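You operate a simulated robot arm through the tools that you are given. There is no shell and no other tool. Be economical: measure what you need, move in short steps, check, and stop when the job is done.

You run a simulated robot arm. Do the job below in one go: nothing can be reset, and whatever is moved stays where it is left.

## Task
Take the creased carton and put it on top of the booklet. Put one of the refill cartons from the desk top by the yellow panel on the work patch of the parts table. Fetch the white carton from the bare end of the long desk and set it on the care bench top. Put the headphone cover on the mouse mat by the usb block. Take the blue lead bundle from the bare end of the long desk and put it on the shelf of the supply trolley. Put the yellow rolled strap from the bare end of the long desk on the top of the supply shelf and the green rolled strap on top of the parts carton. Any order will do. Set down upright: carton.

Only the result counts: the job must be done as asked and must still hold three seconds after the hand-in. Knocking over, shifting, dropping, spilling or breaking anything else fails it. Lids that push on must go on centred and level and be pressed home; caps that screw on are set level and turned clockwise until they are tight.

## Robot
A 7-joint arm with a fingered hand on a trunk, on a base that drives. Base frame: it is fixed to the floor where the robot stands at the start and does not move with it; the origin is under the middle of the robot, x ahead of it, y to its left, z up; the surface under the hand at the start is at about z = 0.74. Readings come in m, degrees, newtons and seconds.
With the tool pointing down near the work surface it reaches from about 0.34 to 0.7 m from the robot's upright axis, wherever it stands. Its first joint turns from -69.0 to 172.0 degrees. Places, roughly: booklet [4.75, -1.5, 0.75]; care bench top [5.5, 9.9, 0.8]; carton [4.75, 6.25, 0.75]; creased carton (5x5x4 cm) [0.6, 0.2, 0.8]; headphone cover (6x6x2 cm) [4.8, 6, 0.7]; lead bundle [4.75, 5.5, 0.75]; mouse mat by the usb block (15x12 cm) [3.56, 6.22, 0.74]; parts carton [4.5, 5.75, 0.75]; refill carton [0.5, 0.25, 0.75]; rolled strap [4.75, 5.75, 0.75]; shelf of the supply trolley [0.6, 6.4, 0.2]; top of the supply shelf (66x18 cm) [6.86, 4.16, 1.18]; work patch of the parts table [-1.8, -2.5, 0.8]. Payload 3.2 kg.
The tool frame sits at the grasp point between the pads (the TCP): z along the fingers, y along the line on which they close. The tips reach 0.026 m beyond it. Largest opening 0.088 m; the body of the gripper starts 0.03 m behind the TCP. The gripper is a hand of 5 fingers: y runs from the thumb to the fingers, the wrist lies at [-0.016, -0.108, -0.172] in the tool frame, and closing takes about 1.5 s.
Orientation is that of the tool frame in the base frame, as a unit quaternion [x, y, z, w]. With the fingers straight down and the wrist toward the robot, the tool's x, y and z point along [0, 1, 0], [1, 0, 0] and [0, 0, -1] of the base frame.

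## Interface
- The arm moves only by the tool nudge_tool. Its argument "moves" is a list of rows, each a list of 2 entries, a list of its own where there are three numbers: the turn, a rotation vector about the tool's x, y, z in degrees, then the shift along the tool's x, y, z in m. In form: [[[rx, ry, rz], [dx, dy, dz]], ...]. A call has 1 to 8 rows; each row shifts and turns the commanded pose from where the row before left it, along the tool's axes as they then stand. "jaw" is the opening, from 0 (shut) to 1 (fully open), set as the call begins (left out, the last holds). Rows are played at 5 a second. More than 0.05 m and 8.6 degrees between two rows, or a gripper value outside its range, and nothing of the call is played. Where a pose cannot be reached the arm comes as near as it can. A force on the tool above 40 N (or 10 N above the force at the start of the call, whichever is more), or a blocked arm, ends the call early, and 0.2 s more pass. Each finger travels about 0.072 m/s and halts on what it meets, pressing with about 32 N; the grip force reading is that of the motor and also rises with nothing between the fingers. The clock runs only during rows and for 0.2 s after the last one: add rows that do not move to give the fingers time. The reply holds the time, the measured pose of the TCP, the force on the tool along the base axes, the opening and the grip force, in the units named above and with some noise, with the torque about the TCP (base axes, N m) and any sound that the robot's microphone picked up.
- Cameras (640 x 400 px; columns grow to the right, rows downward): "scene" is now at [0.1061, 0.0448, 1.3814]; the picture's right is [0.63, -0.78, 0.00], its down [-0.61, -0.49, -0.62] and it looks along [0.48, 0.39, -0.78] (base axes); focal length 293 px, centre (320, 200). "wrist" rides on the gripper at [0.067, -0.097, -0.117] in the tool frame; the picture's right is [-0.71, 0.33, -0.62], its down [-0.65, -0.65, 0.39] and it looks along [-0.28, 0.68, 0.68] (tool axes); focal length 234 px, centre (320, 200). There is no depth. A picture from a camera that has moved, and an enlarged one, comes with that camera's place and axes in the base frame and with its lens. The place of the scene camera against the robot may be out by one fixed shift of up to 0.018 m in any direction.
- get_image(camera): a new picture of that camera. It takes no simulated time.
- raise_lower(by): slides the trunk up (or, below 0, down) by that many m; the arm and the scene camera ride with it, the base frame stays. It gives what a move gives, with no picture.
- drive_base(legs): drives the robot by 1 to 6 legs, each [ahead, left, turn to the left] in m, m and degrees, along the robot's own axes; the way and the turn of a leg run together, so that a leg with both is an arc; at most 1.5 m and 180 degrees a leg. The arm and the cameras ride along, it lands a little off, and it stops where it bumps. It gives what a move gives.
- set_fingers(index, middle, ring, little, thumb_bend, thumb_turn): sets how far each is bent, from 0 (flat) to 1 (curled in); at 0.3 the hand is open as for a grip, at 0.7 the pads meet at the TCP. One left out holds its place. A second passes; each finger stops where it meets its share of the squeeze, and holds until it gets a number again. A gripper value or a shape takes the hand back. It gives what a move gives, with no picture; readings hold the bend of each and the force on index, middle, ring, little, thumb and palm. thumb_turn goes from beside the hand (0) to across from the fingers (1), as for a grip.
- preshape(shape): the hand has 5 fingers and takes this shape, open, in about a second: jaw (thumb against the fingers, like two jaws); tri (thumb and two fingers); tip (a fingertip pinch); poke (one finger out to press); point (the index stretched); flat (the hand flat); cup (the hand cupped); fist (a fist). The gripper value then closes the fingers along that shape, each until it touches; the sizes above hold for jaw. It gives what a move gives, with no picture.
- pan_tilt(pan, tilt): turns the head with the scene camera to pan (to the left, within 86 degrees either way) and tilt (down, from -29 to 69), counted from straight ahead of the robot. It gives what a move gives.
- inspect(camera, box): a new picture of the part [left, top, right, bottom] of that camera's present view, enlarged. It takes no simulated time.
- job_done(): hands the job in; it is judged then, once.

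Go step by step. Nothing tells you exact positions but the pictures and the camera data: compare them with the known pose of the tool, close in by small moves and look again before you grip or let go. The budget is 207 turns and 200 pictures, counting those below and the enlarged ones. Unless the task says otherwise, let go and move clear before handing in, and close with one line.

The tools are called after ">>>" by a JSON object that holds its "method" and its "body". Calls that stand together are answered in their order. nudge_tool: Moves the arm, as the interface text tells. Its arguments: {"type":"object","properties":{"moves":{"type":"array","items":{"type":"array"}},"jaw":{"type":"number"}},"required":["moves"]} The other tools are called the same way: raise_lower (by) slides the trunk up or down; preshape (shape) gives the hand a shape; set_fingers (index, middle, ring, little, thumb_bend, thumb_turn) moves the fingers one by one; drive_base (legs) drives the base; pan_tilt (pan, tilt) turns the head that bears the scene camera; get_image (camera) takes a picture; inspect (camera, box) takes an enlarged picture of a part of a camera's view; job_done () hands the job in.

At the start:

```text
t: 0.0
ee_pos: [0.2499, 0.2331, 0.9592]
tcp_rot: [0.706, 0.708, 0.0, 0.0]
ft_force: [0.3, 0.4, -0.6]
ft_torque: [0.0, -0.02, -0.04]
finger_gap: 0.0879
grasp_force: 0.2
shape: jaw
bend: [0.3, 0.3, 0.3, 0.3, 0.3, 0.97]
finger forces: [0.0, 0.1, 0.0, 0.1, 0.1, 0.0]
trunk travel left (down, up): [-0.7, 0.14]
robot x, y, heading: [-0.0009, -0.0001, -0.2]
head pan, tilt: [38.9, 51.6]
```

scene: 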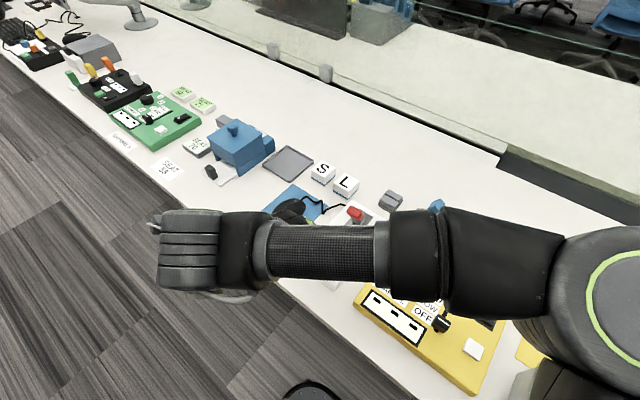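
wrist: 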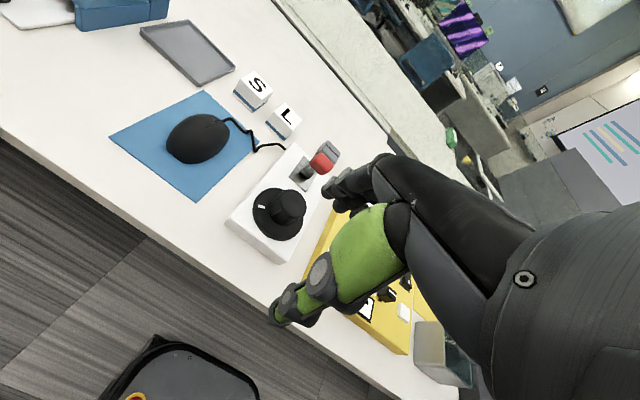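

I see the long desk with a yellow panel to the right, the arm blocking part of the view. I'll look around with the head first.

>>> {"method": "pan_tilt", "body": {"pan": 0, "tilt": 45}}

>>> {"method": "get_image", "body": {"camera": "scene"}}

>>> {"method": "pan_tilt", "body": {"pan": -50, "tilt": 30}}

>>> {"method": "get_image", "body": {"camera": "scene"}}

>>> {"method": "pan_tilt", "body": {"pan": 70, "tilt": 20}}

>>> {"method": "get_image", "body": {"camera": "scene"}}

```text
t: 1.1
ee_pos: [0.2505, 0.234, 0.9592]
tcp_rot: [0.707, 0.707, 0.0, 0.001]
ft_force: [0.1, 0.4, 0.3]
ft_torque: [-0.03, -0.01, -0.01]
finger_gap: 0.0879
grasp_force: 0.0
shape: jaw
bend: [0.3, 0.3, 0.3, 0.3, 0.3, 0.97]
finger forces: [0.1, 0.0, 0.0, 0.1, 0.1, 0.1]
trunk travel left (down, up): [-0.7, 0.14]
robot x, y, heading: [0.0044, 0.0014, 0.2]
head pan, tilt: [0.0, 45.0]
```

```text
197 pictures are left
camera scene: at [0.1286, -0.0025, 1.3903], right [0.0, -1.0, 0.0], down [-0.71, 0.0, -0.71], along [0.71, 0.0, -0.71], focal length 293 px, centre (320, 200)
```

scene: 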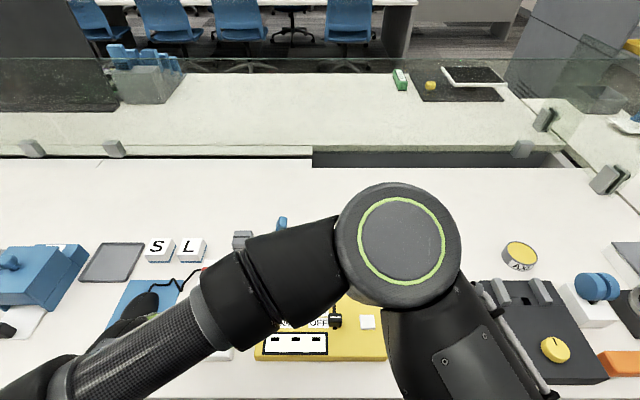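

```text
t: 2.2
ee_pos: [0.2506, 0.2329, 0.9591]
tcp_rot: [0.706, 0.708, 0.0, 0.0]
ft_force: [-0.3, 0.2, -0.6]
ft_torque: [0.03, 0.02, -0.01]
finger_gap: 0.0877
grasp_force: 0.0
shape: jaw
bend: [0.3, 0.3, 0.3, 0.3, 0.3, 0.97]
finger forces: [0.0, 0.0, 0.0, 0.0, 0.0, 0.0]
trunk travel left (down, up): [-0.7, 0.14]
robot x, y, heading: [0.0012, -0.0016, -0.0]
head pan, tilt: [-50.0, 30.0]
```

```text
196 pictures are left
camera scene: at [0.1055, -0.0718, 1.4129], right [-0.77, -0.64, 0.0], down [-0.32, 0.38, -0.87], along [0.56, -0.66, -0.5], focal length 293 px, centre (320, 200)
```

scene: 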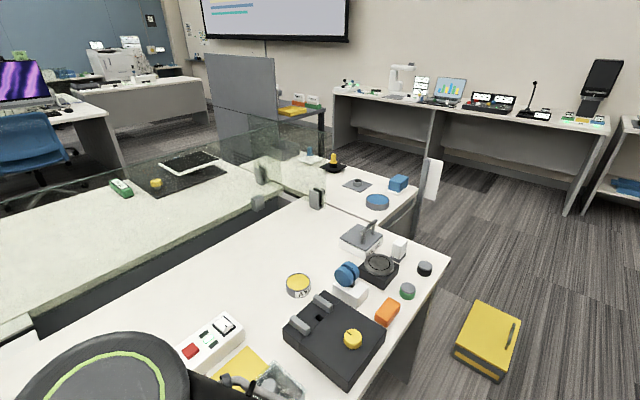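

```text
t: 4.2
ee_pos: [0.2495, 0.2335, 0.9586]
tcp_rot: [0.706, 0.708, 0.0, 0.0]
ft_force: [-0.3, 0.2, -0.3]
ft_torque: [0.02, -0.02, 0.01]
finger_gap: 0.0876
grasp_force: 0.1
shape: jaw
bend: [0.3, 0.3, 0.3, 0.3, 0.3, 0.97]
finger forces: [0.0, 0.1, 0.1, 0.0, 0.0, 0.0]
trunk travel left (down, up): [-0.7, 0.14]
robot x, y, heading: [-0.0006, 0.0018, 0.0]
head pan, tilt: [70.0, 20.0]
```

```text
195 pictures are left
camera scene: at [0.0792, 0.0849, 1.429], right [0.94, -0.34, 0.0], down [-0.12, -0.32, -0.94], along [0.32, 0.88, -0.34], focal length 293 px, centre (320, 200)
```

scene: 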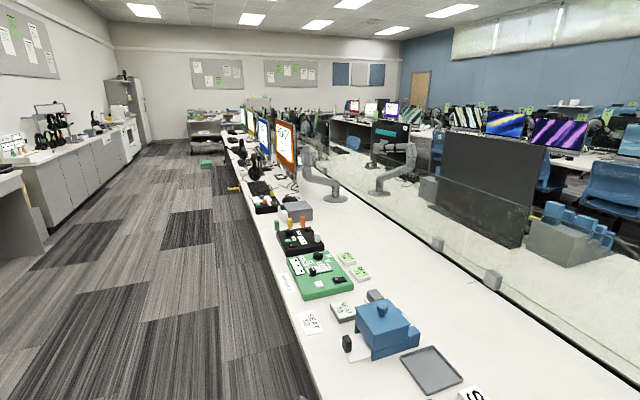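

I need a clear view of the desk nearby. Look with enlarged pictures at the candidates around (0.6, 0.2).

>>> {"method": "drive_base", "body": {"legs": [[-0.3, 0, 0], [0, 0, -50]]}}

>>> {"method": "pan_tilt", "body": {"pan": 65, "tilt": 35}}

>>> {"method": "get_image", "body": {"camera": "scene"}}

>>> {"method": "inspect", "body": {"camera": "scene", "box": [240, 100, 480, 250]}}

```text
t: 8.5
ee_pos: [0.0465, -0.0435, 0.9587]
tcp_rot: [0.941, 0.339, 0.0, 0.0]
ft_force: [0.3, 0.0, -0.3]
ft_torque: [-0.03, 0.06, 0.02]
finger_gap: 0.0877
grasp_force: 0.1
shape: jaw
bend: [0.3, 0.3, 0.3, 0.3, 0.3, 0.97]
finger forces: [0.1, 0.1, 0.0, 0.0, 0.0, 0.0]
trunk travel left (down, up): [-0.7, 0.14]
robot x, y, heading: [-0.2957, 0.0011, -50.5]
head pan, tilt: [70.0, 20.0]
```

```text
t: 9.3
ee_pos: [0.0455, -0.0437, 0.9591]
tcp_rot: [0.941, 0.339, -0.001, 0.0]
ft_force: [-0.7, -0.3, -0.6]
ft_torque: [0.02, 0.01, -0.01]
finger_gap: 0.0879
grasp_force: 0.0
shape: jaw
bend: [0.3, 0.3, 0.3, 0.3, 0.3, 0.97]
finger forces: [0.0, 0.1, 0.0, 0.0, 0.0, 0.0]
trunk travel left (down, up): [-0.7, 0.14]
robot x, y, heading: [-0.2928, -0.0022, -50.6]
head pan, tilt: [65.0, 35.0]
```

```text
194 pictures are left
camera scene: at [-0.1783, -0.0183, 1.4052], right [0.25, -0.97, 0.0], down [-0.55, -0.14, -0.82], along [0.79, 0.21, -0.57], focal length 293 px, centre (320, 200)
```

scene: 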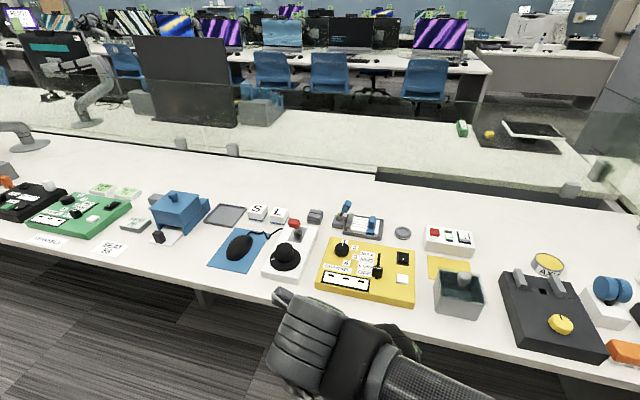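

```text
2.67 times, centred on (360, 175) of scene
camera zoom: at [-0.1783, -0.0183, 1.4052], right [0.25, -0.97, 0.0], down [-0.55, -0.14, -0.82], along [0.79, 0.21, -0.57], focal length 782 px, centre (213, 267)
```

zoom: 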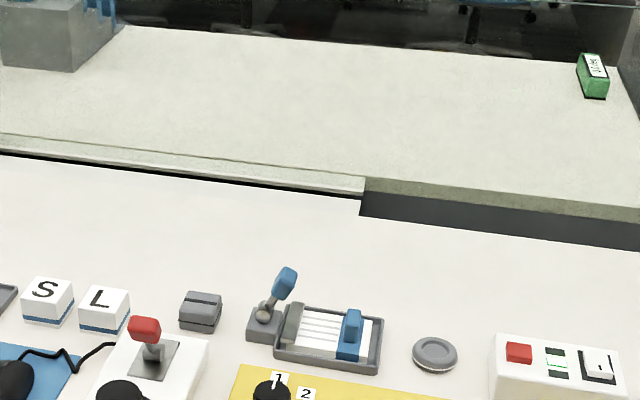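

The grey box with a line across at about (0.6, 0.2) should be the creased carton, and the white S and L cubes the refill cartons. I zoom in to check.

>>> {"method": "inspect", "body": {"camera": "scene", "box": [240, 190, 340, 252]}}

>>> {"method": "pan_tilt", "body": {"pan": -10, "tilt": 15}}

>>> {"method": "get_image", "body": {"camera": "scene"}}

>>> {"method": "pan_tilt", "body": {"pan": -75, "tilt": 15}}

>>> {"method": "get_image", "body": {"camera": "scene"}}

```text
6.40 times, centred on (290, 221) of scene
camera zoom: at [-0.1783, -0.0183, 1.4052], right [0.25, -0.97, 0.0], down [-0.55, -0.14, -0.82], along [0.79, 0.21, -0.57], focal length 1877 px, centre (512, 66)
```

zoom: 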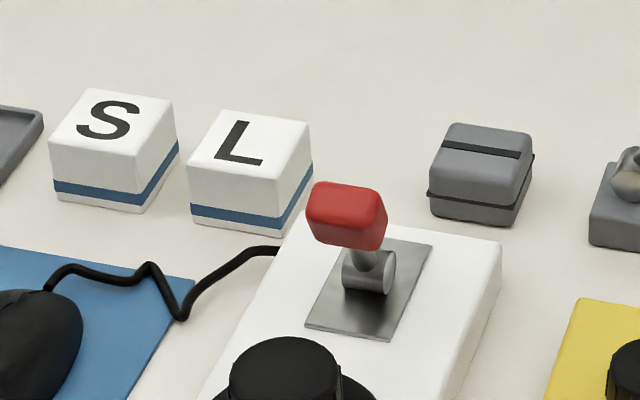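

```text
t: 10.7
ee_pos: [0.0459, -0.0438, 0.9595]
tcp_rot: [0.941, 0.339, -0.001, 0.0]
ft_force: [0.4, -0.3, 0.2]
ft_torque: [-0.01, 0.01, 0.01]
finger_gap: 0.0879
grasp_force: 0.0
shape: jaw
bend: [0.3, 0.3, 0.3, 0.3, 0.3, 0.97]
finger forces: [0.1, 0.0, 0.0, 0.0, 0.1, 0.0]
trunk travel left (down, up): [-0.7, 0.14]
robot x, y, heading: [-0.286, 0.0018, -50.3]
head pan, tilt: [-10.0, 15.0]
```

```text
191 pictures are left
camera scene: at [-0.2174, -0.1217, 1.4372], right [-0.87, -0.49, 0.0], down [-0.13, 0.23, -0.97], along [0.48, -0.84, -0.26], focal length 293 px, centre (320, 200)
```

scene: 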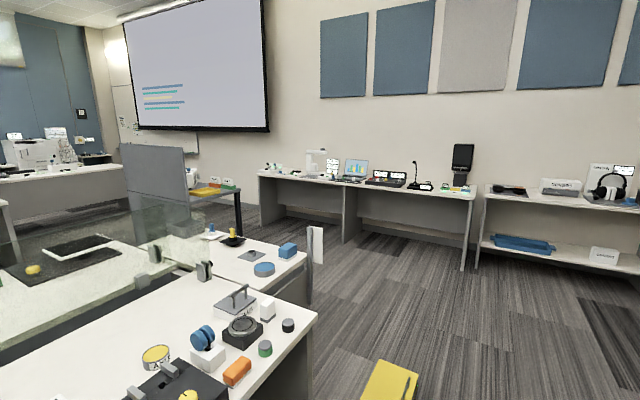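

```text
t: 12.1
ee_pos: [0.0465, -0.045, 0.9597]
tcp_rot: [0.941, 0.339, 0.0, 0.001]
ft_force: [0.0, -0.6, 0.3]
ft_torque: [0.05, -0.01, 0.02]
finger_gap: 0.0876
grasp_force: 0.0
shape: jaw
bend: [0.3, 0.3, 0.3, 0.3, 0.3, 0.97]
finger forces: [0.0, 0.0, 0.0, 0.0, 0.1, 0.0]
trunk travel left (down, up): [-0.7, 0.14]
robot x, y, heading: [-0.2951, 0.0015, -50.5]
head pan, tilt: [-75.0, 15.0]
```

```text
190 pictures are left
camera scene: at [-0.3177, -0.1166, 1.4372], right [-0.81, 0.58, 0.0], down [0.15, 0.21, -0.97], along [-0.56, -0.79, -0.26], focal length 293 px, centre (320, 200)
```

scene: 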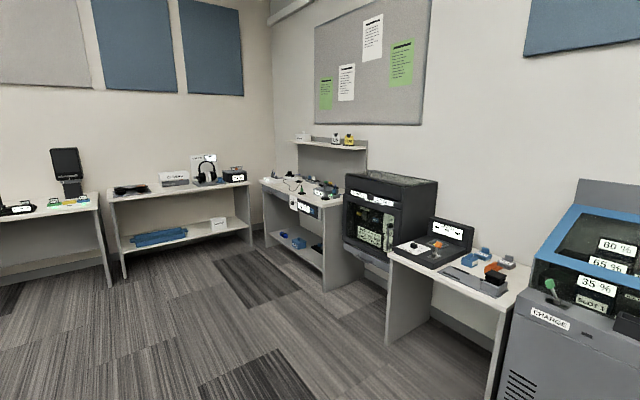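

S and L cubes sit near (0.567, 0.41) and (0.566, 0.328); the creased box near (0.60, 0.206). I drive back facing the desk, aligned with S.

>>> {"method": "drive_base", "body": {"legs": [[0, 0, 50.5], [0.3, 0.18, 0]]}}

>>> {"method": "pan_tilt", "body": {"pan": 38, "tilt": 50}}

>>> {"method": "get_image", "body": {"camera": "scene"}}

>>> {"method": "get_image", "body": {"camera": "wrist"}}

```text
t: 16.6
ee_pos: [0.2551, 0.4046, 0.9591]
tcp_rot: [0.713, 0.701, 0.0, 0.001]
ft_force: [-0.1, -0.5, 0.5]
ft_torque: [0.01, 0.01, -0.01]
finger_gap: 0.0878
grasp_force: 0.1
shape: jaw
bend: [0.3, 0.3, 0.3, 0.3, 0.3, 0.97]
finger forces: [0.0, 0.0, 0.1, 0.0, 0.1, 0.1]
trunk travel left (down, up): [-0.7, 0.14]
robot x, y, heading: [0.0033, 0.1748, -0.9]
head pan, tilt: [-75.0, 15.0]
```

```text
t: 18.5
ee_pos: [0.2559, 0.4038, 0.9589]
tcp_rot: [0.713, 0.701, 0.0, 0.0]
ft_force: [0.0, 0.5, 0.9]
ft_torque: [-0.04, 0.0, 0.01]
finger_gap: 0.0878
grasp_force: 0.0
shape: jaw
bend: [0.3, 0.3, 0.3, 0.3, 0.3, 0.97]
finger forces: [0.0, 0.1, 0.0, 0.0, 0.1, 0.0]
trunk travel left (down, up): [-0.7, 0.14]
robot x, y, heading: [-0.0003, 0.174, -1.3]
head pan, tilt: [38.0, 50.0]
```

```text
189 pictures are left
camera scene: at [0.11, 0.2169, 1.3835], right [0.6, -0.8, 0.0], down [-0.61, -0.46, -0.64], along [0.51, 0.39, -0.77], focal length 293 px, centre (320, 200)
```

scene: 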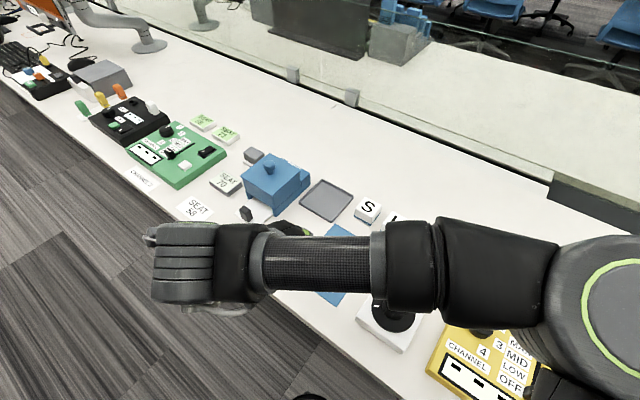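

```text
188 pictures are left
camera wrist: at [0.1592, 0.4721, 1.0761], right [0.32, -0.71, 0.62], down [-0.66, -0.64, -0.39], along [0.68, -0.29, -0.68], focal length 234 px, centre (320, 200)
```

wrist: 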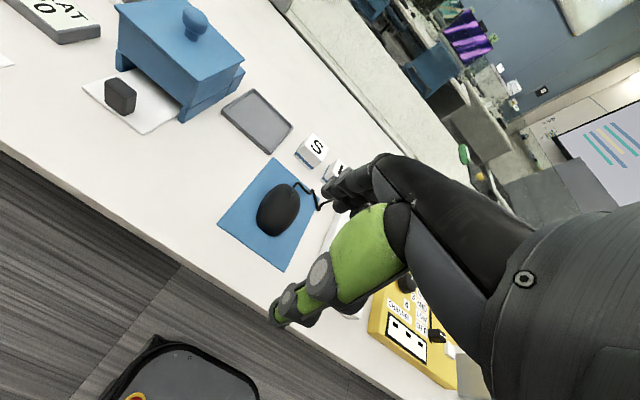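

S reads about (0.555, 0.407) with its top near 0.78. I bring the hand over, staying high, and look again.

>>> {"method": "nudge_tool", "body": {"moves": [[[0, 0, 0], [0, 0.045, 0]], [[0, 0, 0], [0, 0.045, 0]], [[0, 0, 0], [0, 0.045, 0]], [[0, 0, 0], [0, 0.045, 0]], [[0, 0, 0], [0, 0.045, 0]], [[0, 0, 0.8], [0, 0.045, 0.02]], [[0, 0, 0], [0, 0.02, 0.04]]], "jaw": 1}}

>>> {"method": "get_image", "body": {"camera": "wrist"}}

>>> {"method": "get_image", "body": {"camera": "scene"}}

```text
t: 20.1
ee_pos: [0.5473, 0.3981, 0.8983]
tcp_rot: [0.718, 0.696, 0.0, 0.0]
ft_force: [-0.2, 0.0, 0.3]
ft_torque: [0.01, 0.01, 0.01]
finger_gap: 0.0876
grasp_force: 0.0
shape: jaw
bend: [0.3, 0.3, 0.3, 0.3, 0.3, 0.97]
finger forces: [0.1, 0.1, 0.0, 0.1, 0.0, 0.1]
trunk travel left (down, up): [-0.7, 0.14]
robot x, y, heading: [-0.002, 0.1768, -1.1]
head pan, tilt: [38.0, 50.0]
```

```text
187 pictures are left
camera wrist: at [0.4528, 0.4697, 1.0147], right [0.31, -0.72, 0.62], down [-0.67, -0.63, -0.39], along [0.67, -0.3, -0.68], focal length 234 px, centre (320, 200)
```

wrist: 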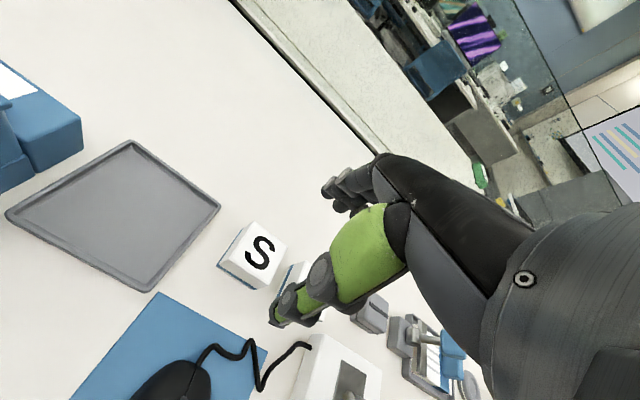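

```text
186 pictures are left
camera scene: at [0.1109, 0.2177, 1.3834], right [0.6, -0.8, 0.0], down [-0.61, -0.46, -0.64], along [0.51, 0.39, -0.77], focal length 293 px, centre (320, 200)
```

scene: 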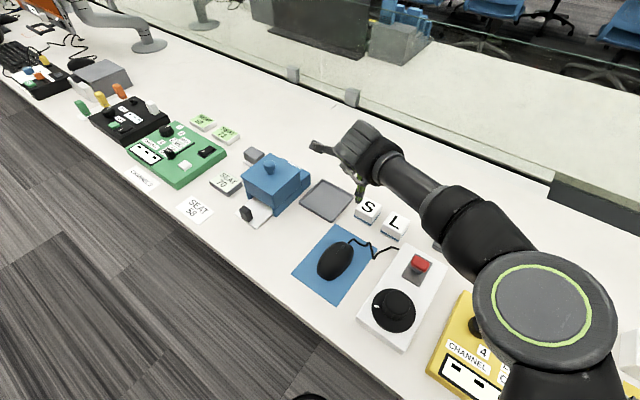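

S is near (0.567, 0.405) by the wrist picture. I align above it and lower partway.

>>> {"method": "nudge_tool", "body": {"moves": [[[0, 0, -1.7], [0.007, 0.02, 0]], [[0, 0, 0], [0, 0, 0.03]], [[0, 0, 0], [0, 0, 0.03]]]}}

>>> {"method": "get_image", "body": {"camera": "wrist"}}

>>> {"method": "inspect", "body": {"camera": "scene", "box": [300, 100, 460, 200]}}

```text
t: 20.9
ee_pos: [0.5683, 0.3972, 0.8369]
tcp_rot: [0.708, 0.706, 0.0, 0.0]
ft_force: [0.4, 0.1, -0.5]
ft_torque: [0.0, 0.02, -0.01]
finger_gap: 0.0878
grasp_force: 0.1
shape: jaw
bend: [0.3, 0.3, 0.3, 0.3, 0.3, 0.97]
finger forces: [0.1, 0.1, 0.0, 0.1, 0.0, 0.0]
out of reach, approached as far as the arm can: row 3
trunk travel left (down, up): [-0.7, 0.14]
robot x, y, heading: [0.0031, 0.174, -1.1]
head pan, tilt: [38.0, 50.0]
```

```text
185 pictures are left
camera wrist: at [0.4722, 0.4642, 0.9543], right [0.33, -0.71, 0.62], down [-0.65, -0.65, -0.39], along [0.68, -0.28, -0.68], focal length 234 px, centre (320, 200)
```

wrist: 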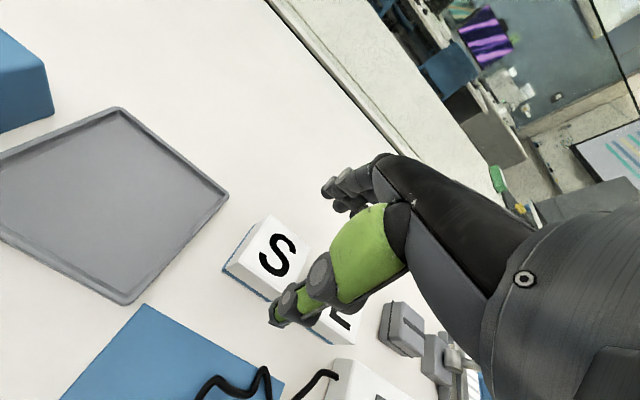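

```text
4.00 times, centred on (380, 150) of scene
camera zoom: at [0.1106, 0.2168, 1.3834], right [0.6, -0.8, 0.0], down [-0.61, -0.46, -0.64], along [0.51, 0.39, -0.77], focal length 1173 px, centre (80, 400)
```

zoom: 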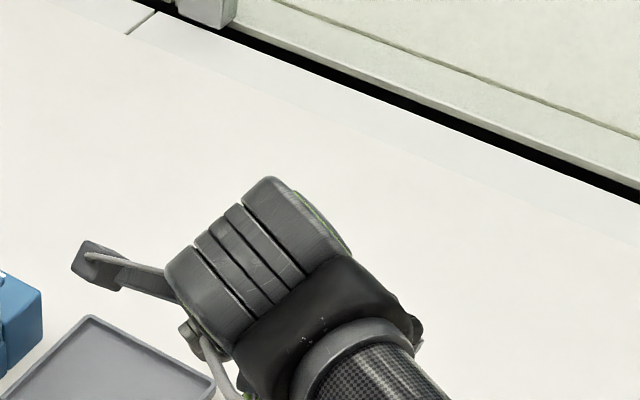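

The arm is near its reach limit in height, so I lower the trunk for the rest, after a small sideways fix.

>>> {"method": "raise_lower", "body": {"by": -0.04}}

>>> {"method": "nudge_tool", "body": {"moves": [[[0, 0, 0], [0.008, 0, 0]], [[0, 0, 0], [0, 0, 0]]]}}

>>> {"method": "get_image", "body": {"camera": "wrist"}}

```text
t: 21.7
ee_pos: [0.5683, 0.3957, 0.7976]
tcp_rot: [0.708, 0.707, 0.0, 0.0]
ft_force: [0.1, 0.4, 0.4]
ft_torque: [-0.02, 0.01, 0.01]
finger_gap: 0.0882
grasp_force: 0.0
shape: jaw
bend: [0.3, 0.3, 0.3, 0.3, 0.3, 0.97]
finger forces: [0.1, 0.0, 0.0, 0.1, 0.0, 0.0]
trunk travel left (down, up): [-0.66, 0.18]
robot x, y, heading: [0.0032, 0.1752, -1.1]
head pan, tilt: [38.0, 50.0]
```

```text
t: 22.3
ee_pos: [0.5691, 0.3961, 0.7984]
tcp_rot: [0.708, 0.706, 0.0, 0.001]
ft_force: [0.6, 0.3, 0.3]
ft_torque: [-0.05, 0.0, 0.03]
finger_gap: 0.0876
grasp_force: 0.0
shape: jaw
bend: [0.3, 0.3, 0.3, 0.3, 0.3, 0.97]
finger forces: [0.0, 0.0, 0.0, 0.0, 0.0, 0.1]
out of reach, approached as far as the arm can: row 1
trunk travel left (down, up): [-0.66, 0.18]
robot x, y, heading: [-0.0007, 0.1756, -0.8]
head pan, tilt: [38.0, 50.0]
```

```text
183 pictures are left
camera wrist: at [0.4717, 0.4643, 0.915], right [0.33, -0.71, 0.62], down [-0.65, -0.65, -0.39], along [0.68, -0.28, -0.68], focal length 234 px, centre (320, 200)
```

wrist: 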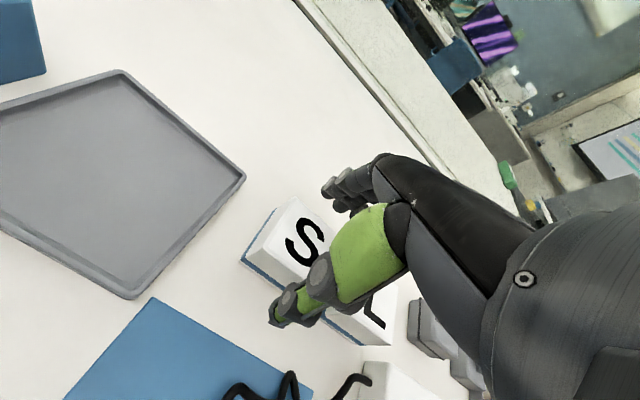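

The hand is about 12 mm too far right and the arm at its limit; I lift, bring the base a little closer and left, then re-centre.

>>> {"method": "raise_lower", "body": {"by": 0.06}}

>>> {"method": "drive_base", "body": {"legs": [[0.04, 0.06, 1.0]]}}

>>> {"method": "nudge_tool", "body": {"moves": [[[0, 0, 0], [-0.045, -0.045, 0]], [[0, 0, 0], [0, 0, 0]]]}}

>>> {"method": "get_image", "body": {"camera": "wrist"}}

```text
t: 23.3
ee_pos: [0.5691, 0.3968, 0.8575]
tcp_rot: [0.708, 0.706, 0.0, 0.0]
ft_force: [-0.1, 0.0, -0.2]
ft_torque: [0.01, -0.02, -0.02]
finger_gap: 0.0876
grasp_force: 0.1
shape: jaw
bend: [0.3, 0.3, 0.3, 0.3, 0.3, 0.97]
finger forces: [0.1, 0.0, 0.0, 0.1, 0.0, 0.0]
trunk travel left (down, up): [-0.72, 0.12]
robot x, y, heading: [-0.0007, 0.1718, -1.0]
head pan, tilt: [38.0, 50.0]
```

```text
t: 24.3
ee_pos: [0.606, 0.4652, 0.8577]
tcp_rot: [0.703, 0.711, 0.0, 0.0]
ft_force: [-0.2, 0.2, 0.1]
ft_torque: [0.01, -0.01, -0.02]
finger_gap: 0.0879
grasp_force: 0.2
shape: jaw
bend: [0.3, 0.3, 0.3, 0.3, 0.3, 0.97]
finger forces: [0.0, 0.0, 0.2, 0.1, 0.0, 0.0]
trunk travel left (down, up): [-0.72, 0.12]
robot x, y, heading: [0.0418, 0.2381, -0.5]
head pan, tilt: [38.0, 50.0]
```

```text
refused: row 1 steps farther than a row can; nothing moved
```

```text
182 pictures are left
camera wrist: at [0.5081, 0.5312, 0.9745], right [0.34, -0.7, 0.62], down [-0.65, -0.66, -0.39], along [0.68, -0.27, -0.68], focal length 234 px, centre (320, 200)
```

wrist: 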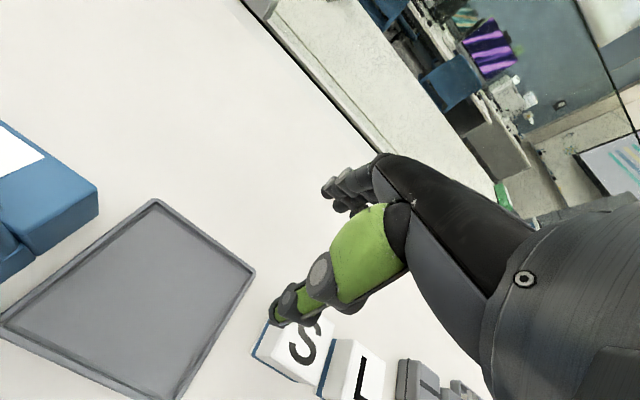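

S reads (0.558, 0.407). I move the tool there in two smaller steps.

>>> {"method": "nudge_tool", "body": {"moves": [[[0, 0, 0.6], [-0.029, -0.023, 0]], [[0, 0, 0], [-0.029, -0.023, 0]], [[0, 0, 0], [0, 0, 0.03]], [[0, 0, 0], [0, 0, 0]]]}}

>>> {"method": "get_image", "body": {"camera": "wrist"}}

```text
t: 25.3
ee_pos: [0.5588, 0.4053, 0.8285]
tcp_rot: [0.707, 0.708, -0.001, 0.0]
ft_force: [0.2, 0.6, -0.6]
ft_torque: [0.03, 0.0, -0.01]
finger_gap: 0.0876
grasp_force: 0.0
shape: jaw
bend: [0.3, 0.3, 0.3, 0.3, 0.3, 0.97]
finger forces: [0.0, 0.0, 0.0, 0.0, 0.1, 0.0]
trunk travel left (down, up): [-0.72, 0.12]
robot x, y, heading: [0.0401, 0.2306, -0.4]
head pan, tilt: [38.0, 50.0]
```

```text
181 pictures are left
camera wrist: at [0.4624, 0.4725, 0.9452], right [0.33, -0.71, 0.62], down [-0.65, -0.65, -0.39], along [0.68, -0.28, -0.68], focal length 234 px, centre (320, 200)
```

wrist: 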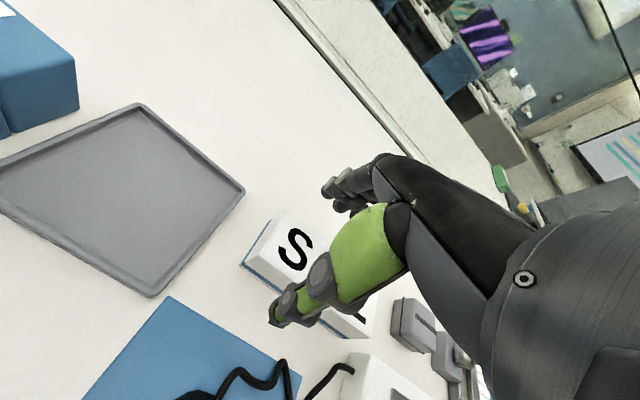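

Aligned with S; I descend to grip height.

>>> {"method": "nudge_tool", "body": {"moves": [[[0, 0, 0], [0.003, 0, 0.02]], [[0, 0, 0], [0, 0, 0.02]], [[0, 0, 0], [0, 0, 0.0165]], [[0, 0, 0], [0, 0, 0]]]}}

>>> {"method": "get_image", "body": {"camera": "wrist"}}

>>> {"method": "get_image", "body": {"camera": "scene"}}

```text
t: 26.3
ee_pos: [0.5589, 0.4101, 0.7724]
tcp_rot: [0.707, 0.708, 0.001, 0.0]
ft_force: [0.8, -0.1, -0.7]
ft_torque: [-0.01, 0.0, 0.04]
finger_gap: 0.0879
grasp_force: 0.1
shape: jaw
bend: [0.3, 0.3, 0.3, 0.3, 0.3, 0.97]
finger forces: [0.3, 0.1, 0.0, 0.0, 0.0, 0.0]
trunk travel left (down, up): [-0.72, 0.12]
robot x, y, heading: [0.0385, 0.2333, -0.1]
head pan, tilt: [38.0, 50.0]
```

```text
180 pictures are left
camera wrist: at [0.4612, 0.4771, 0.8888], right [0.33, -0.71, 0.62], down [-0.65, -0.65, -0.39], along [0.68, -0.28, -0.68], focal length 234 px, centre (320, 200)
```

wrist: 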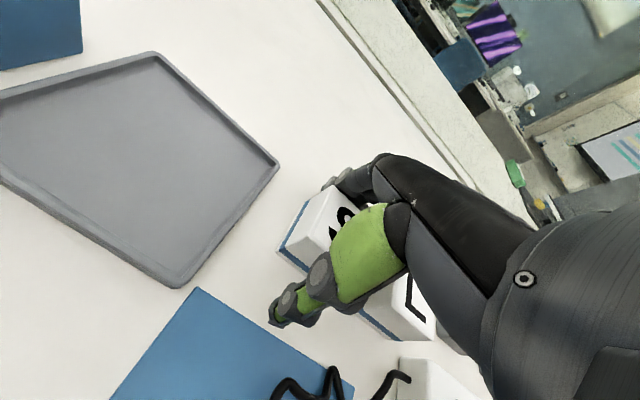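

```text
179 pictures are left
camera scene: at [0.1493, 0.2779, 1.4035], right [0.61, -0.79, 0.0], down [-0.61, -0.47, -0.64], along [0.51, 0.39, -0.77], focal length 293 px, centre (320, 200)
```

scene: 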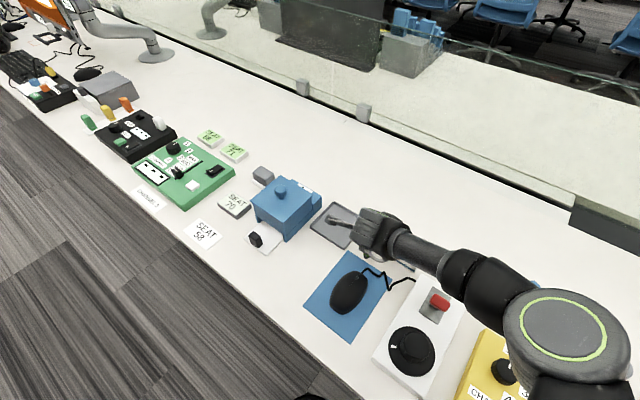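

Thumb and fingers straddle S. I close.

>>> {"method": "nudge_tool", "body": {"moves": [[[0, 0, 0], [0, 0, 0]], [[0, 0, 0], [0, 0, 0]], [[0, 0, 0], [0, 0, 0]], [[0, 0, 0], [0, 0, 0]], [[0, 0, 0], [0, 0, 0]], [[0, 0, 0], [0, 0, 0]], [[0, 0, 0], [0, 0, 0]], [[0, 0, 0], [0, 0, 0]]], "jaw": 0}}

>>> {"method": "get_image", "body": {"camera": "wrist"}}

```text
t: 28.1
ee_pos: [0.5579, 0.4106, 0.7718]
tcp_rot: [0.707, 0.707, 0.001, -0.001]
ft_force: [-0.6, 0.3, 0.2]
ft_torque: [-0.01, 0.03, 0.0]
finger_gap: 0.0475
grasp_force: 32.0
shape: jaw
bend: [0.49, 0.44, 0.73, 0.54, 0.09, 0.99]
finger forces: [17.0, 8.8, 3.7, 0.0, 29.5, 0.1]
trunk travel left (down, up): [-0.72, 0.12]
robot x, y, heading: [0.0419, 0.2334, -0.2]
head pan, tilt: [38.0, 50.0]
```

```text
178 pictures are left
camera wrist: at [0.461, 0.4772, 0.8891], right [0.33, -0.71, 0.62], down [-0.65, -0.65, -0.39], along [0.68, -0.28, -0.68], focal length 234 px, centre (320, 200)
```

wrist: 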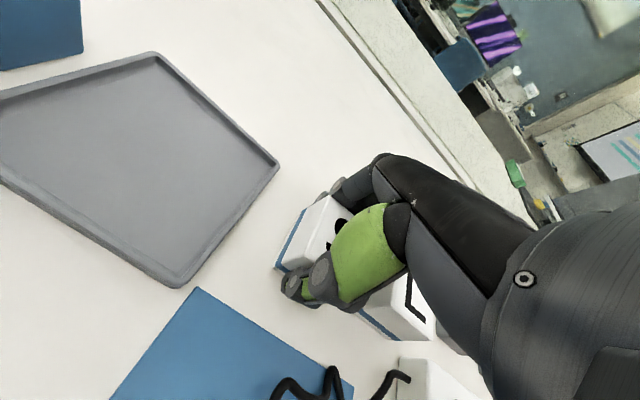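

The cube is gripped by thumb, index and middle. I lift a little and look.

>>> {"method": "nudge_tool", "body": {"moves": [[[0, 0, 0], [0, 0, -0.02]], [[0, 0, 0], [0, 0, -0.04]], [[0, 0, 0], [0, 0, -0.03]]]}}

>>> {"method": "get_image", "body": {"camera": "wrist"}}

```text
t: 28.9
ee_pos: [0.5582, 0.412, 0.8648]
tcp_rot: [0.706, 0.708, 0.0, -0.001]
ft_force: [0.1, 0.1, -0.6]
ft_torque: [0.01, 0.02, 0.02]
finger_gap: 0.0477
grasp_force: 32.0
shape: jaw
bend: [0.49, 0.44, 0.73, 0.54, 0.09, 0.99]
finger forces: [17.0, 8.8, 3.6, 0.0, 29.5, 0.1]
trunk travel left (down, up): [-0.72, 0.12]
robot x, y, heading: [0.0443, 0.2352, -0.1]
head pan, tilt: [38.0, 50.0]
```

```text
177 pictures are left
camera wrist: at [0.4607, 0.4795, 0.9812], right [0.33, -0.71, 0.62], down [-0.65, -0.65, -0.39], along [0.68, -0.28, -0.68], focal length 234 px, centre (320, 200)
```

wrist: 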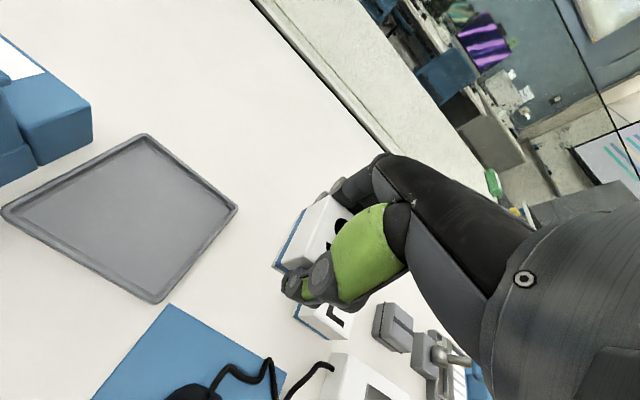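

Held well. I lift and retract, then back off and drive toward the parts table at (-1.8, -2.5), keeping clear of the yellow box on the floor.

>>> {"method": "nudge_tool", "body": {"moves": [[[0, 0, 0], [0, 0, -0.05]], [[0, 0, 0], [0, -0.045, -0.02]], [[0, 0, 0], [0, -0.048, 0]], [[0, 0, 0], [0, -0.048, 0]], [[0, 0, 0], [0, -0.048, 0]], [[0, 0, 0], [0, -0.045, 0]]]}}

>>> {"method": "drive_base", "body": {"legs": [[-0.5, 0, 0], [0, 0, 180], [0.39, 1.335, 0], [0.1, 1.3, 0]]}}

>>> {"method": "pan_tilt", "body": {"pan": 0, "tilt": 35}}

>>> {"method": "get_image", "body": {"camera": "scene"}}

```text
t: 30.3
ee_pos: [0.322, 0.4141, 0.9296]
tcp_rot: [0.706, 0.708, 0.001, -0.001]
ft_force: [-0.1, 0.2, -0.1]
ft_torque: [0.01, -0.01, 0.0]
finger_gap: 0.0476
grasp_force: 31.4
shape: jaw
bend: [0.49, 0.44, 0.73, 0.54, 0.09, 0.99]
finger forces: [17.0, 8.9, 3.8, 0.1, 29.5, 0.1]
trunk travel left (down, up): [-0.72, 0.12]
robot x, y, heading: [0.0442, 0.232, -0.3]
head pan, tilt: [38.0, 50.0]
```

```text
t: 53.0
ee_pos: [-1.5127, -2.465, 0.9287]
tcp_rot: [-0.666, 0.746, -0.001, 0.0]
ft_force: [0.9, 0.2, -0.2]
ft_torque: [-0.02, 0.0, 0.01]
finger_gap: 0.0471
grasp_force: 31.9
shape: jaw
bend: [0.49, 0.44, 0.73, 0.54, 0.09, 0.99]
finger forces: [16.7, 8.9, 3.7, 0.0, 29.1, 0.0]
trunk travel left (down, up): [-0.72, 0.12]
robot x, y, heading: [-1.2152, -2.3186, 173.4]
head pan, tilt: [38.0, 50.0]
```

```text
t: 54.0
ee_pos: [-1.5124, -2.4635, 0.9296]
tcp_rot: [-0.666, 0.746, 0.0, 0.0]
ft_force: [-0.7, 0.5, -0.6]
ft_torque: [0.03, 0.0, -0.03]
finger_gap: 0.0471
grasp_force: 32.1
shape: jaw
bend: [0.49, 0.44, 0.73, 0.54, 0.09, 0.99]
finger forces: [16.6, 8.8, 3.8, 0.0, 29.0, 0.0]
trunk travel left (down, up): [-0.72, 0.12]
robot x, y, heading: [-1.212, -2.317, 173.3]
head pan, tilt: [0.0, 35.0]
```

```text
176 pictures are left
camera scene: at [-1.352, -2.3041, 1.4251], right [0.12, 0.99, 0.0], down [0.57, -0.07, -0.82], along [-0.81, 0.1, -0.57], focal length 293 px, centre (320, 200)
```

scene: 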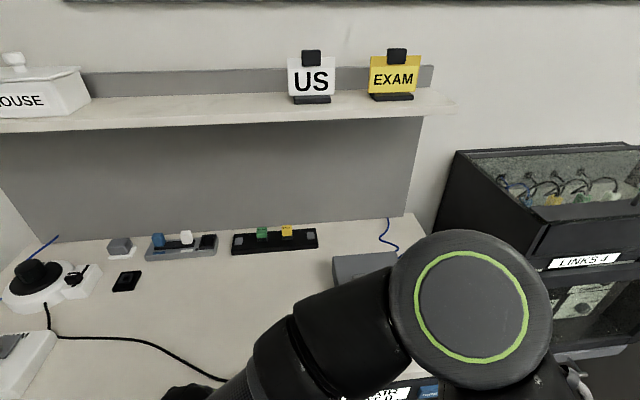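

I'm at the parts table, a bit closer than planned. I look for the work patch.

>>> {"method": "pan_tilt", "body": {"pan": 45, "tilt": 45}}

>>> {"method": "get_image", "body": {"camera": "scene"}}

>>> {"method": "get_image", "body": {"camera": "wrist"}}

>>> {"method": "pan_tilt", "body": {"pan": -20, "tilt": 55}}

>>> {"method": "get_image", "body": {"camera": "scene"}}

```text
t: 55.2
ee_pos: [-1.5125, -2.4645, 0.9288]
tcp_rot: [-0.666, 0.746, 0.0, 0.0]
ft_force: [0.6, 0.3, -0.6]
ft_torque: [-0.04, -0.03, 0.01]
finger_gap: 0.0471
grasp_force: 31.9
shape: jaw
bend: [0.49, 0.44, 0.73, 0.54, 0.09, 0.99]
finger forces: [16.7, 8.8, 3.8, 0.0, 29.0, 0.0]
trunk travel left (down, up): [-0.72, 0.12]
robot x, y, heading: [-1.2148, -2.3205, 173.2]
head pan, tilt: [45.0, 45.0]
```

```text
175 pictures are left
camera scene: at [-1.3285, -2.3646, 1.4104], right [-0.62, 0.79, 0.0], down [0.56, 0.44, -0.71], along [-0.56, -0.44, -0.71], focal length 293 px, centre (320, 200)
```

scene: 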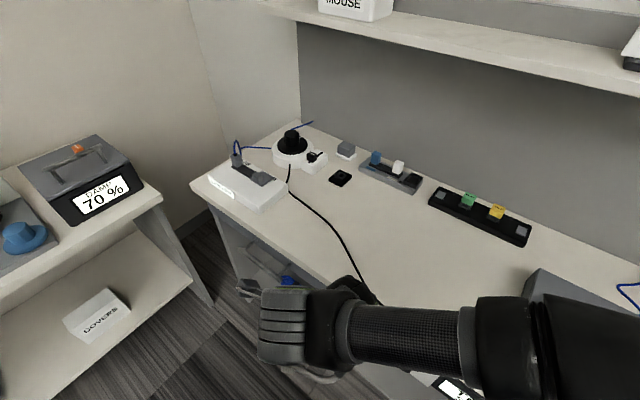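

```text
174 pictures are left
camera wrist: at [-1.4233, -2.5402, 1.0465], right [-0.25, 0.74, 0.62], down [0.72, 0.57, -0.39], along [-0.64, 0.35, -0.68], focal length 234 px, centre (320, 200)
```

wrist: 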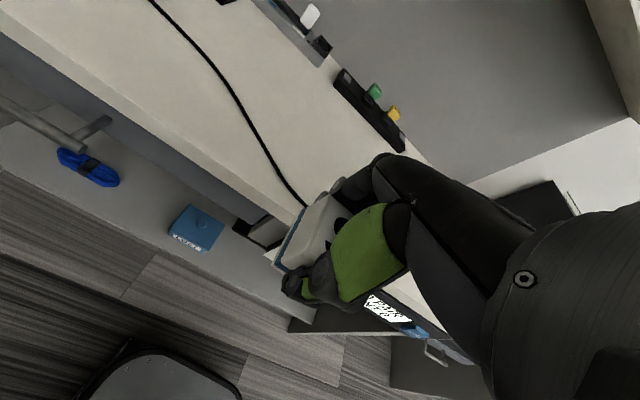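

```text
t: 56.5
ee_pos: [-1.5126, -2.4638, 0.929]
tcp_rot: [-0.667, 0.745, 0.0, 0.0]
ft_force: [-0.2, 0.3, -1.0]
ft_torque: [0.01, -0.03, 0.0]
finger_gap: 0.0473
grasp_force: 32.1
shape: jaw
bend: [0.49, 0.44, 0.73, 0.54, 0.09, 0.99]
finger forces: [16.7, 8.7, 3.7, 0.0, 29.0, 0.0]
trunk travel left (down, up): [-0.72, 0.12]
robot x, y, heading: [-1.2125, -2.3178, 173.2]
head pan, tilt: [-20.0, 55.0]
```

```text
173 pictures are left
camera scene: at [-1.3289, -2.282, 1.3969], right [0.45, 0.89, 0.0], down [0.73, -0.37, -0.57], along [-0.51, 0.26, -0.82], focal length 293 px, centre (320, 200)
```

scene: 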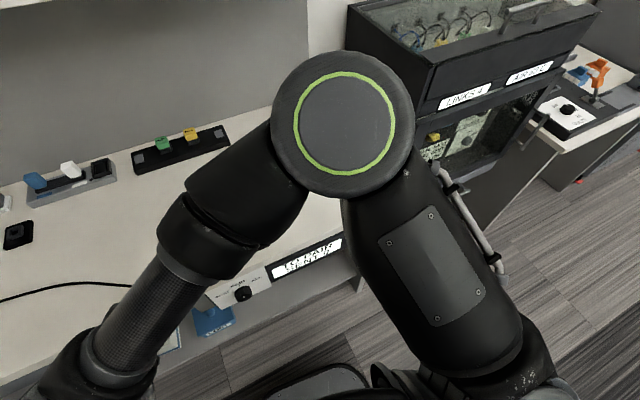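

The point (-1.8, -2.5) falls on the bare middle of the table. I zoom in to see if a marked patch is there.

>>> {"method": "pan_tilt", "body": {"pan": 40, "tilt": 40}}

>>> {"method": "inspect", "body": {"camera": "scene", "box": [240, 120, 560, 320]}}

```text
t: 57.8
ee_pos: [-1.5123, -2.4641, 0.9298]
tcp_rot: [-0.666, 0.746, 0.001, 0.001]
ft_force: [0.1, 0.9, -1.9]
ft_torque: [0.01, 0.03, 0.01]
finger_gap: 0.0472
grasp_force: 31.5
shape: jaw
bend: [0.49, 0.44, 0.73, 0.54, 0.09, 0.99]
finger forces: [16.7, 8.8, 3.7, 0.1, 28.9, 0.1]
trunk travel left (down, up): [-0.72, 0.12]
robot x, y, heading: [-1.2095, -2.316, 173.4]
head pan, tilt: [40.0, 40.0]
```

```text
2.00 times, centred on (400, 220) of scene
camera zoom: at [-1.3357, -2.3609, 1.4176], right [-0.55, 0.84, 0.0], down [0.54, 0.35, -0.77], along [-0.64, -0.42, -0.64], focal length 587 px, centre (160, 160)
```

zoom: 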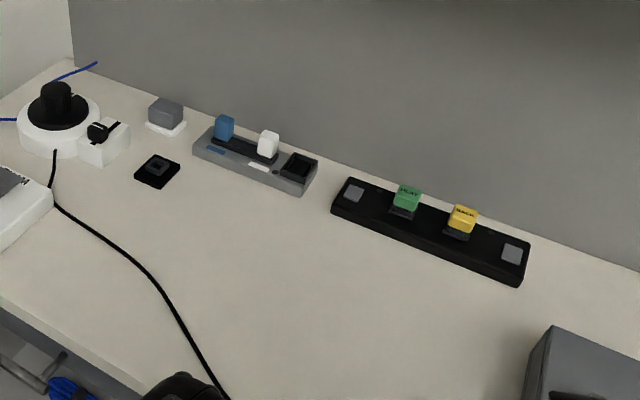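

The patch is the bare area; I'll set the carton near (-1.84, -2.46), clear of the cable. I shift the base left and square up, then extend.

>>> {"method": "drive_base", "body": {"legs": [[0.05, 0.13, 6.6]]}}

>>> {"method": "nudge_tool", "body": {"moves": [[[0, 0, 0], [0, 0.045, 0]], [[0, 0, 0], [0, 0.045, 0]], [[0, 0, 0], [0, 0.045, 0]], [[0, 0, 0], [0, 0.045, 0]]]}}

>>> {"method": "get_image", "body": {"camera": "scene"}}

>>> {"method": "get_image", "body": {"camera": "wrist"}}

```text
t: 59.2
ee_pos: [-1.5532, -2.6243, 0.9298]
tcp_rot: [-0.706, 0.708, 0.001, 0.0]
ft_force: [-0.4, -0.1, -0.1]
ft_torque: [-0.01, 0.0, 0.04]
finger_gap: 0.0469
grasp_force: 31.6
shape: jaw
bend: [0.49, 0.44, 0.73, 0.54, 0.09, 0.99]
finger forces: [16.7, 8.8, 3.8, 0.0, 29.0, 0.0]
trunk travel left (down, up): [-0.72, 0.12]
robot x, y, heading: [-1.2727, -2.4477, 179.3]
head pan, tilt: [40.0, 40.0]
```

```text
t: 60.2
ee_pos: [-1.7351, -2.6268, 0.9246]
tcp_rot: [-0.706, 0.708, -0.001, 0.002]
ft_force: [0.1, -0.6, -0.8]
ft_torque: [-0.04, 0.0, -0.01]
finger_gap: 0.0472
grasp_force: 31.9
shape: jaw
bend: [0.49, 0.44, 0.73, 0.54, 0.09, 0.99]
finger forces: [16.8, 8.9, 3.8, 0.1, 29.3, 0.0]
trunk travel left (down, up): [-0.72, 0.12]
robot x, y, heading: [-1.2694, -2.4485, 179.7]
head pan, tilt: [40.0, 40.0]
```

```text
171 pictures are left
camera scene: at [-1.3902, -2.5028, 1.4175], right [-0.64, 0.77, 0.0], down [0.5, 0.41, -0.77], along [-0.59, -0.49, -0.64], focal length 293 px, centre (320, 200)
```

scene: 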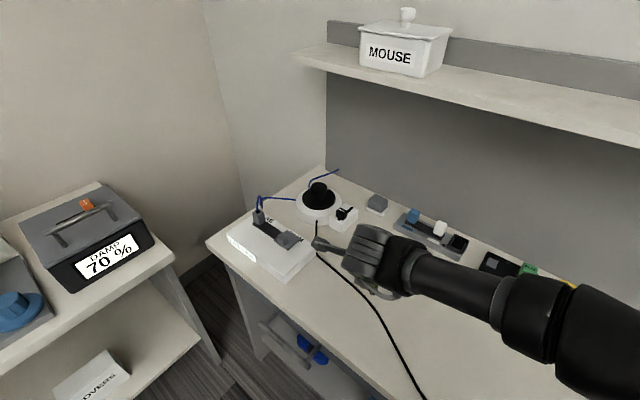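

```text
170 pictures are left
camera wrist: at [-1.6374, -2.6914, 1.0416], right [-0.33, 0.71, 0.62], down [0.66, 0.65, -0.39], along [-0.68, 0.28, -0.68], focal length 234 px, centre (320, 200)
```

wrist: 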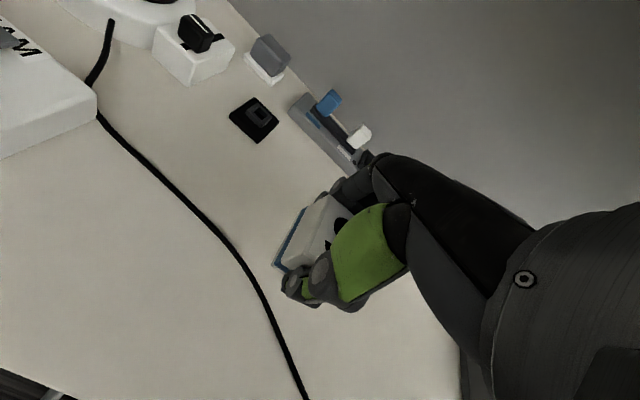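

The carton hangs left of the patch, over the cable; I shift it right and forward to (-1.835, -2.47).

>>> {"method": "nudge_tool", "body": {"moves": [[[0, 0, 0], [-0.039, 0.025, 0]], [[0, 0, 0], [-0.039, 0.025, 0]], [[0, 0, 0], [-0.039, 0.025, 0]], [[0, 0, 0], [-0.039, 0.025, 0]], [[0, 0, 0], [0, 0, 0.03]], [[0, 0, 0], [0, 0, 0.03]]]}}

>>> {"method": "get_image", "body": {"camera": "wrist"}}

>>> {"method": "get_image", "body": {"camera": "scene"}}

```text
t: 61.6
ee_pos: [-1.8345, -2.4677, 0.8699]
tcp_rot: [-0.707, 0.707, 0.0, 0.0]
ft_force: [-0.3, 0.2, -0.8]
ft_torque: [-0.02, 0.0, 0.04]
finger_gap: 0.0471
grasp_force: 31.8
shape: jaw
bend: [0.49, 0.44, 0.73, 0.54, 0.09, 0.99]
finger forces: [16.7, 8.8, 3.9, 0.0, 29.1, 0.1]
trunk travel left (down, up): [-0.72, 0.12]
robot x, y, heading: [-1.2723, -2.4474, 179.5]
head pan, tilt: [40.0, 40.0]
```

```text
169 pictures are left
camera wrist: at [-1.7366, -2.5342, 0.9868], right [-0.33, 0.71, 0.62], down [0.66, 0.65, -0.39], along [-0.68, 0.28, -0.68], focal length 234 px, centre (320, 200)
```

wrist: 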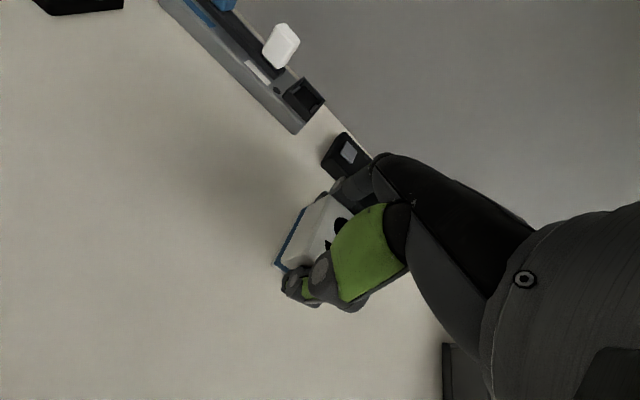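

```text
168 pictures are left
camera scene: at [-1.3897, -2.5024, 1.4176], right [-0.64, 0.77, 0.0], down [0.5, 0.41, -0.77], along [-0.59, -0.49, -0.64], focal length 293 px, centre (320, 200)
```

scene: 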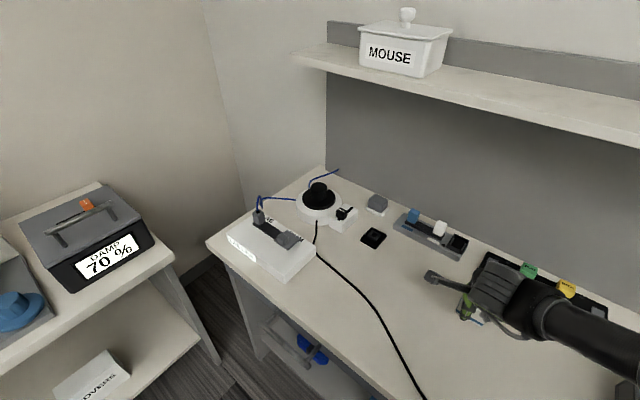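

Clear of everything. I lower in small steps feeling for the table.

>>> {"method": "nudge_tool", "body": {"moves": [[[0, 0, 0], [0, 0, 0.008]], [[0, 0, 0], [0, 0, 0.008]], [[0, 0, 0], [0, 0, 0.008]], [[0, 0, 0], [0, 0, 0.008]], [[0, 0, 0], [0, 0, 0.005]], [[0, 0, 0], [0, 0, 0.005]]]}}

>>> {"method": "get_image", "body": {"camera": "wrist"}}

```text
t: 63.0
ee_pos: [-1.8336, -2.4698, 0.8319]
tcp_rot: [-0.706, 0.708, 0.002, -0.004]
ft_force: [-1.4, 0.2, 15.3]
ft_torque: [0.02, -0.45, -0.01]
finger_gap: 0.0473
grasp_force: 31.7
shape: jaw
bend: [0.49, 0.44, 0.73, 0.54, 0.07, 0.99]
finger forces: [20.4, 9.2, 4.0, 0.1, 32.2, 0.0]
trunk travel left (down, up): [-0.72, 0.12]
robot x, y, heading: [-1.2721, -2.4457, 179.5]
head pan, tilt: [40.0, 40.0]
```

```text
167 pictures are left
camera wrist: at [-1.735, -2.5343, 0.9476], right [-0.32, 0.71, 0.62], down [0.65, 0.65, -0.4], along [-0.68, 0.28, -0.67], focal length 234 px, centre (320, 200)
```

wrist: 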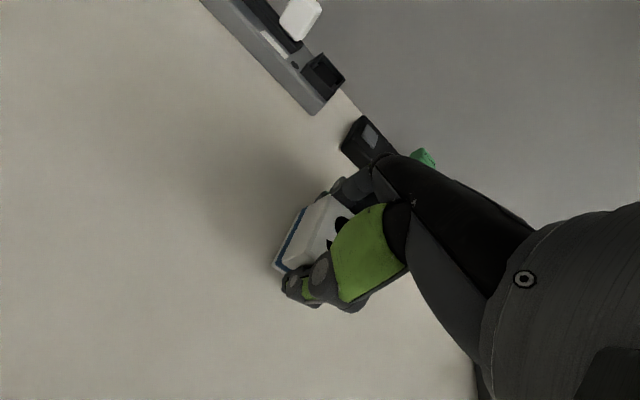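

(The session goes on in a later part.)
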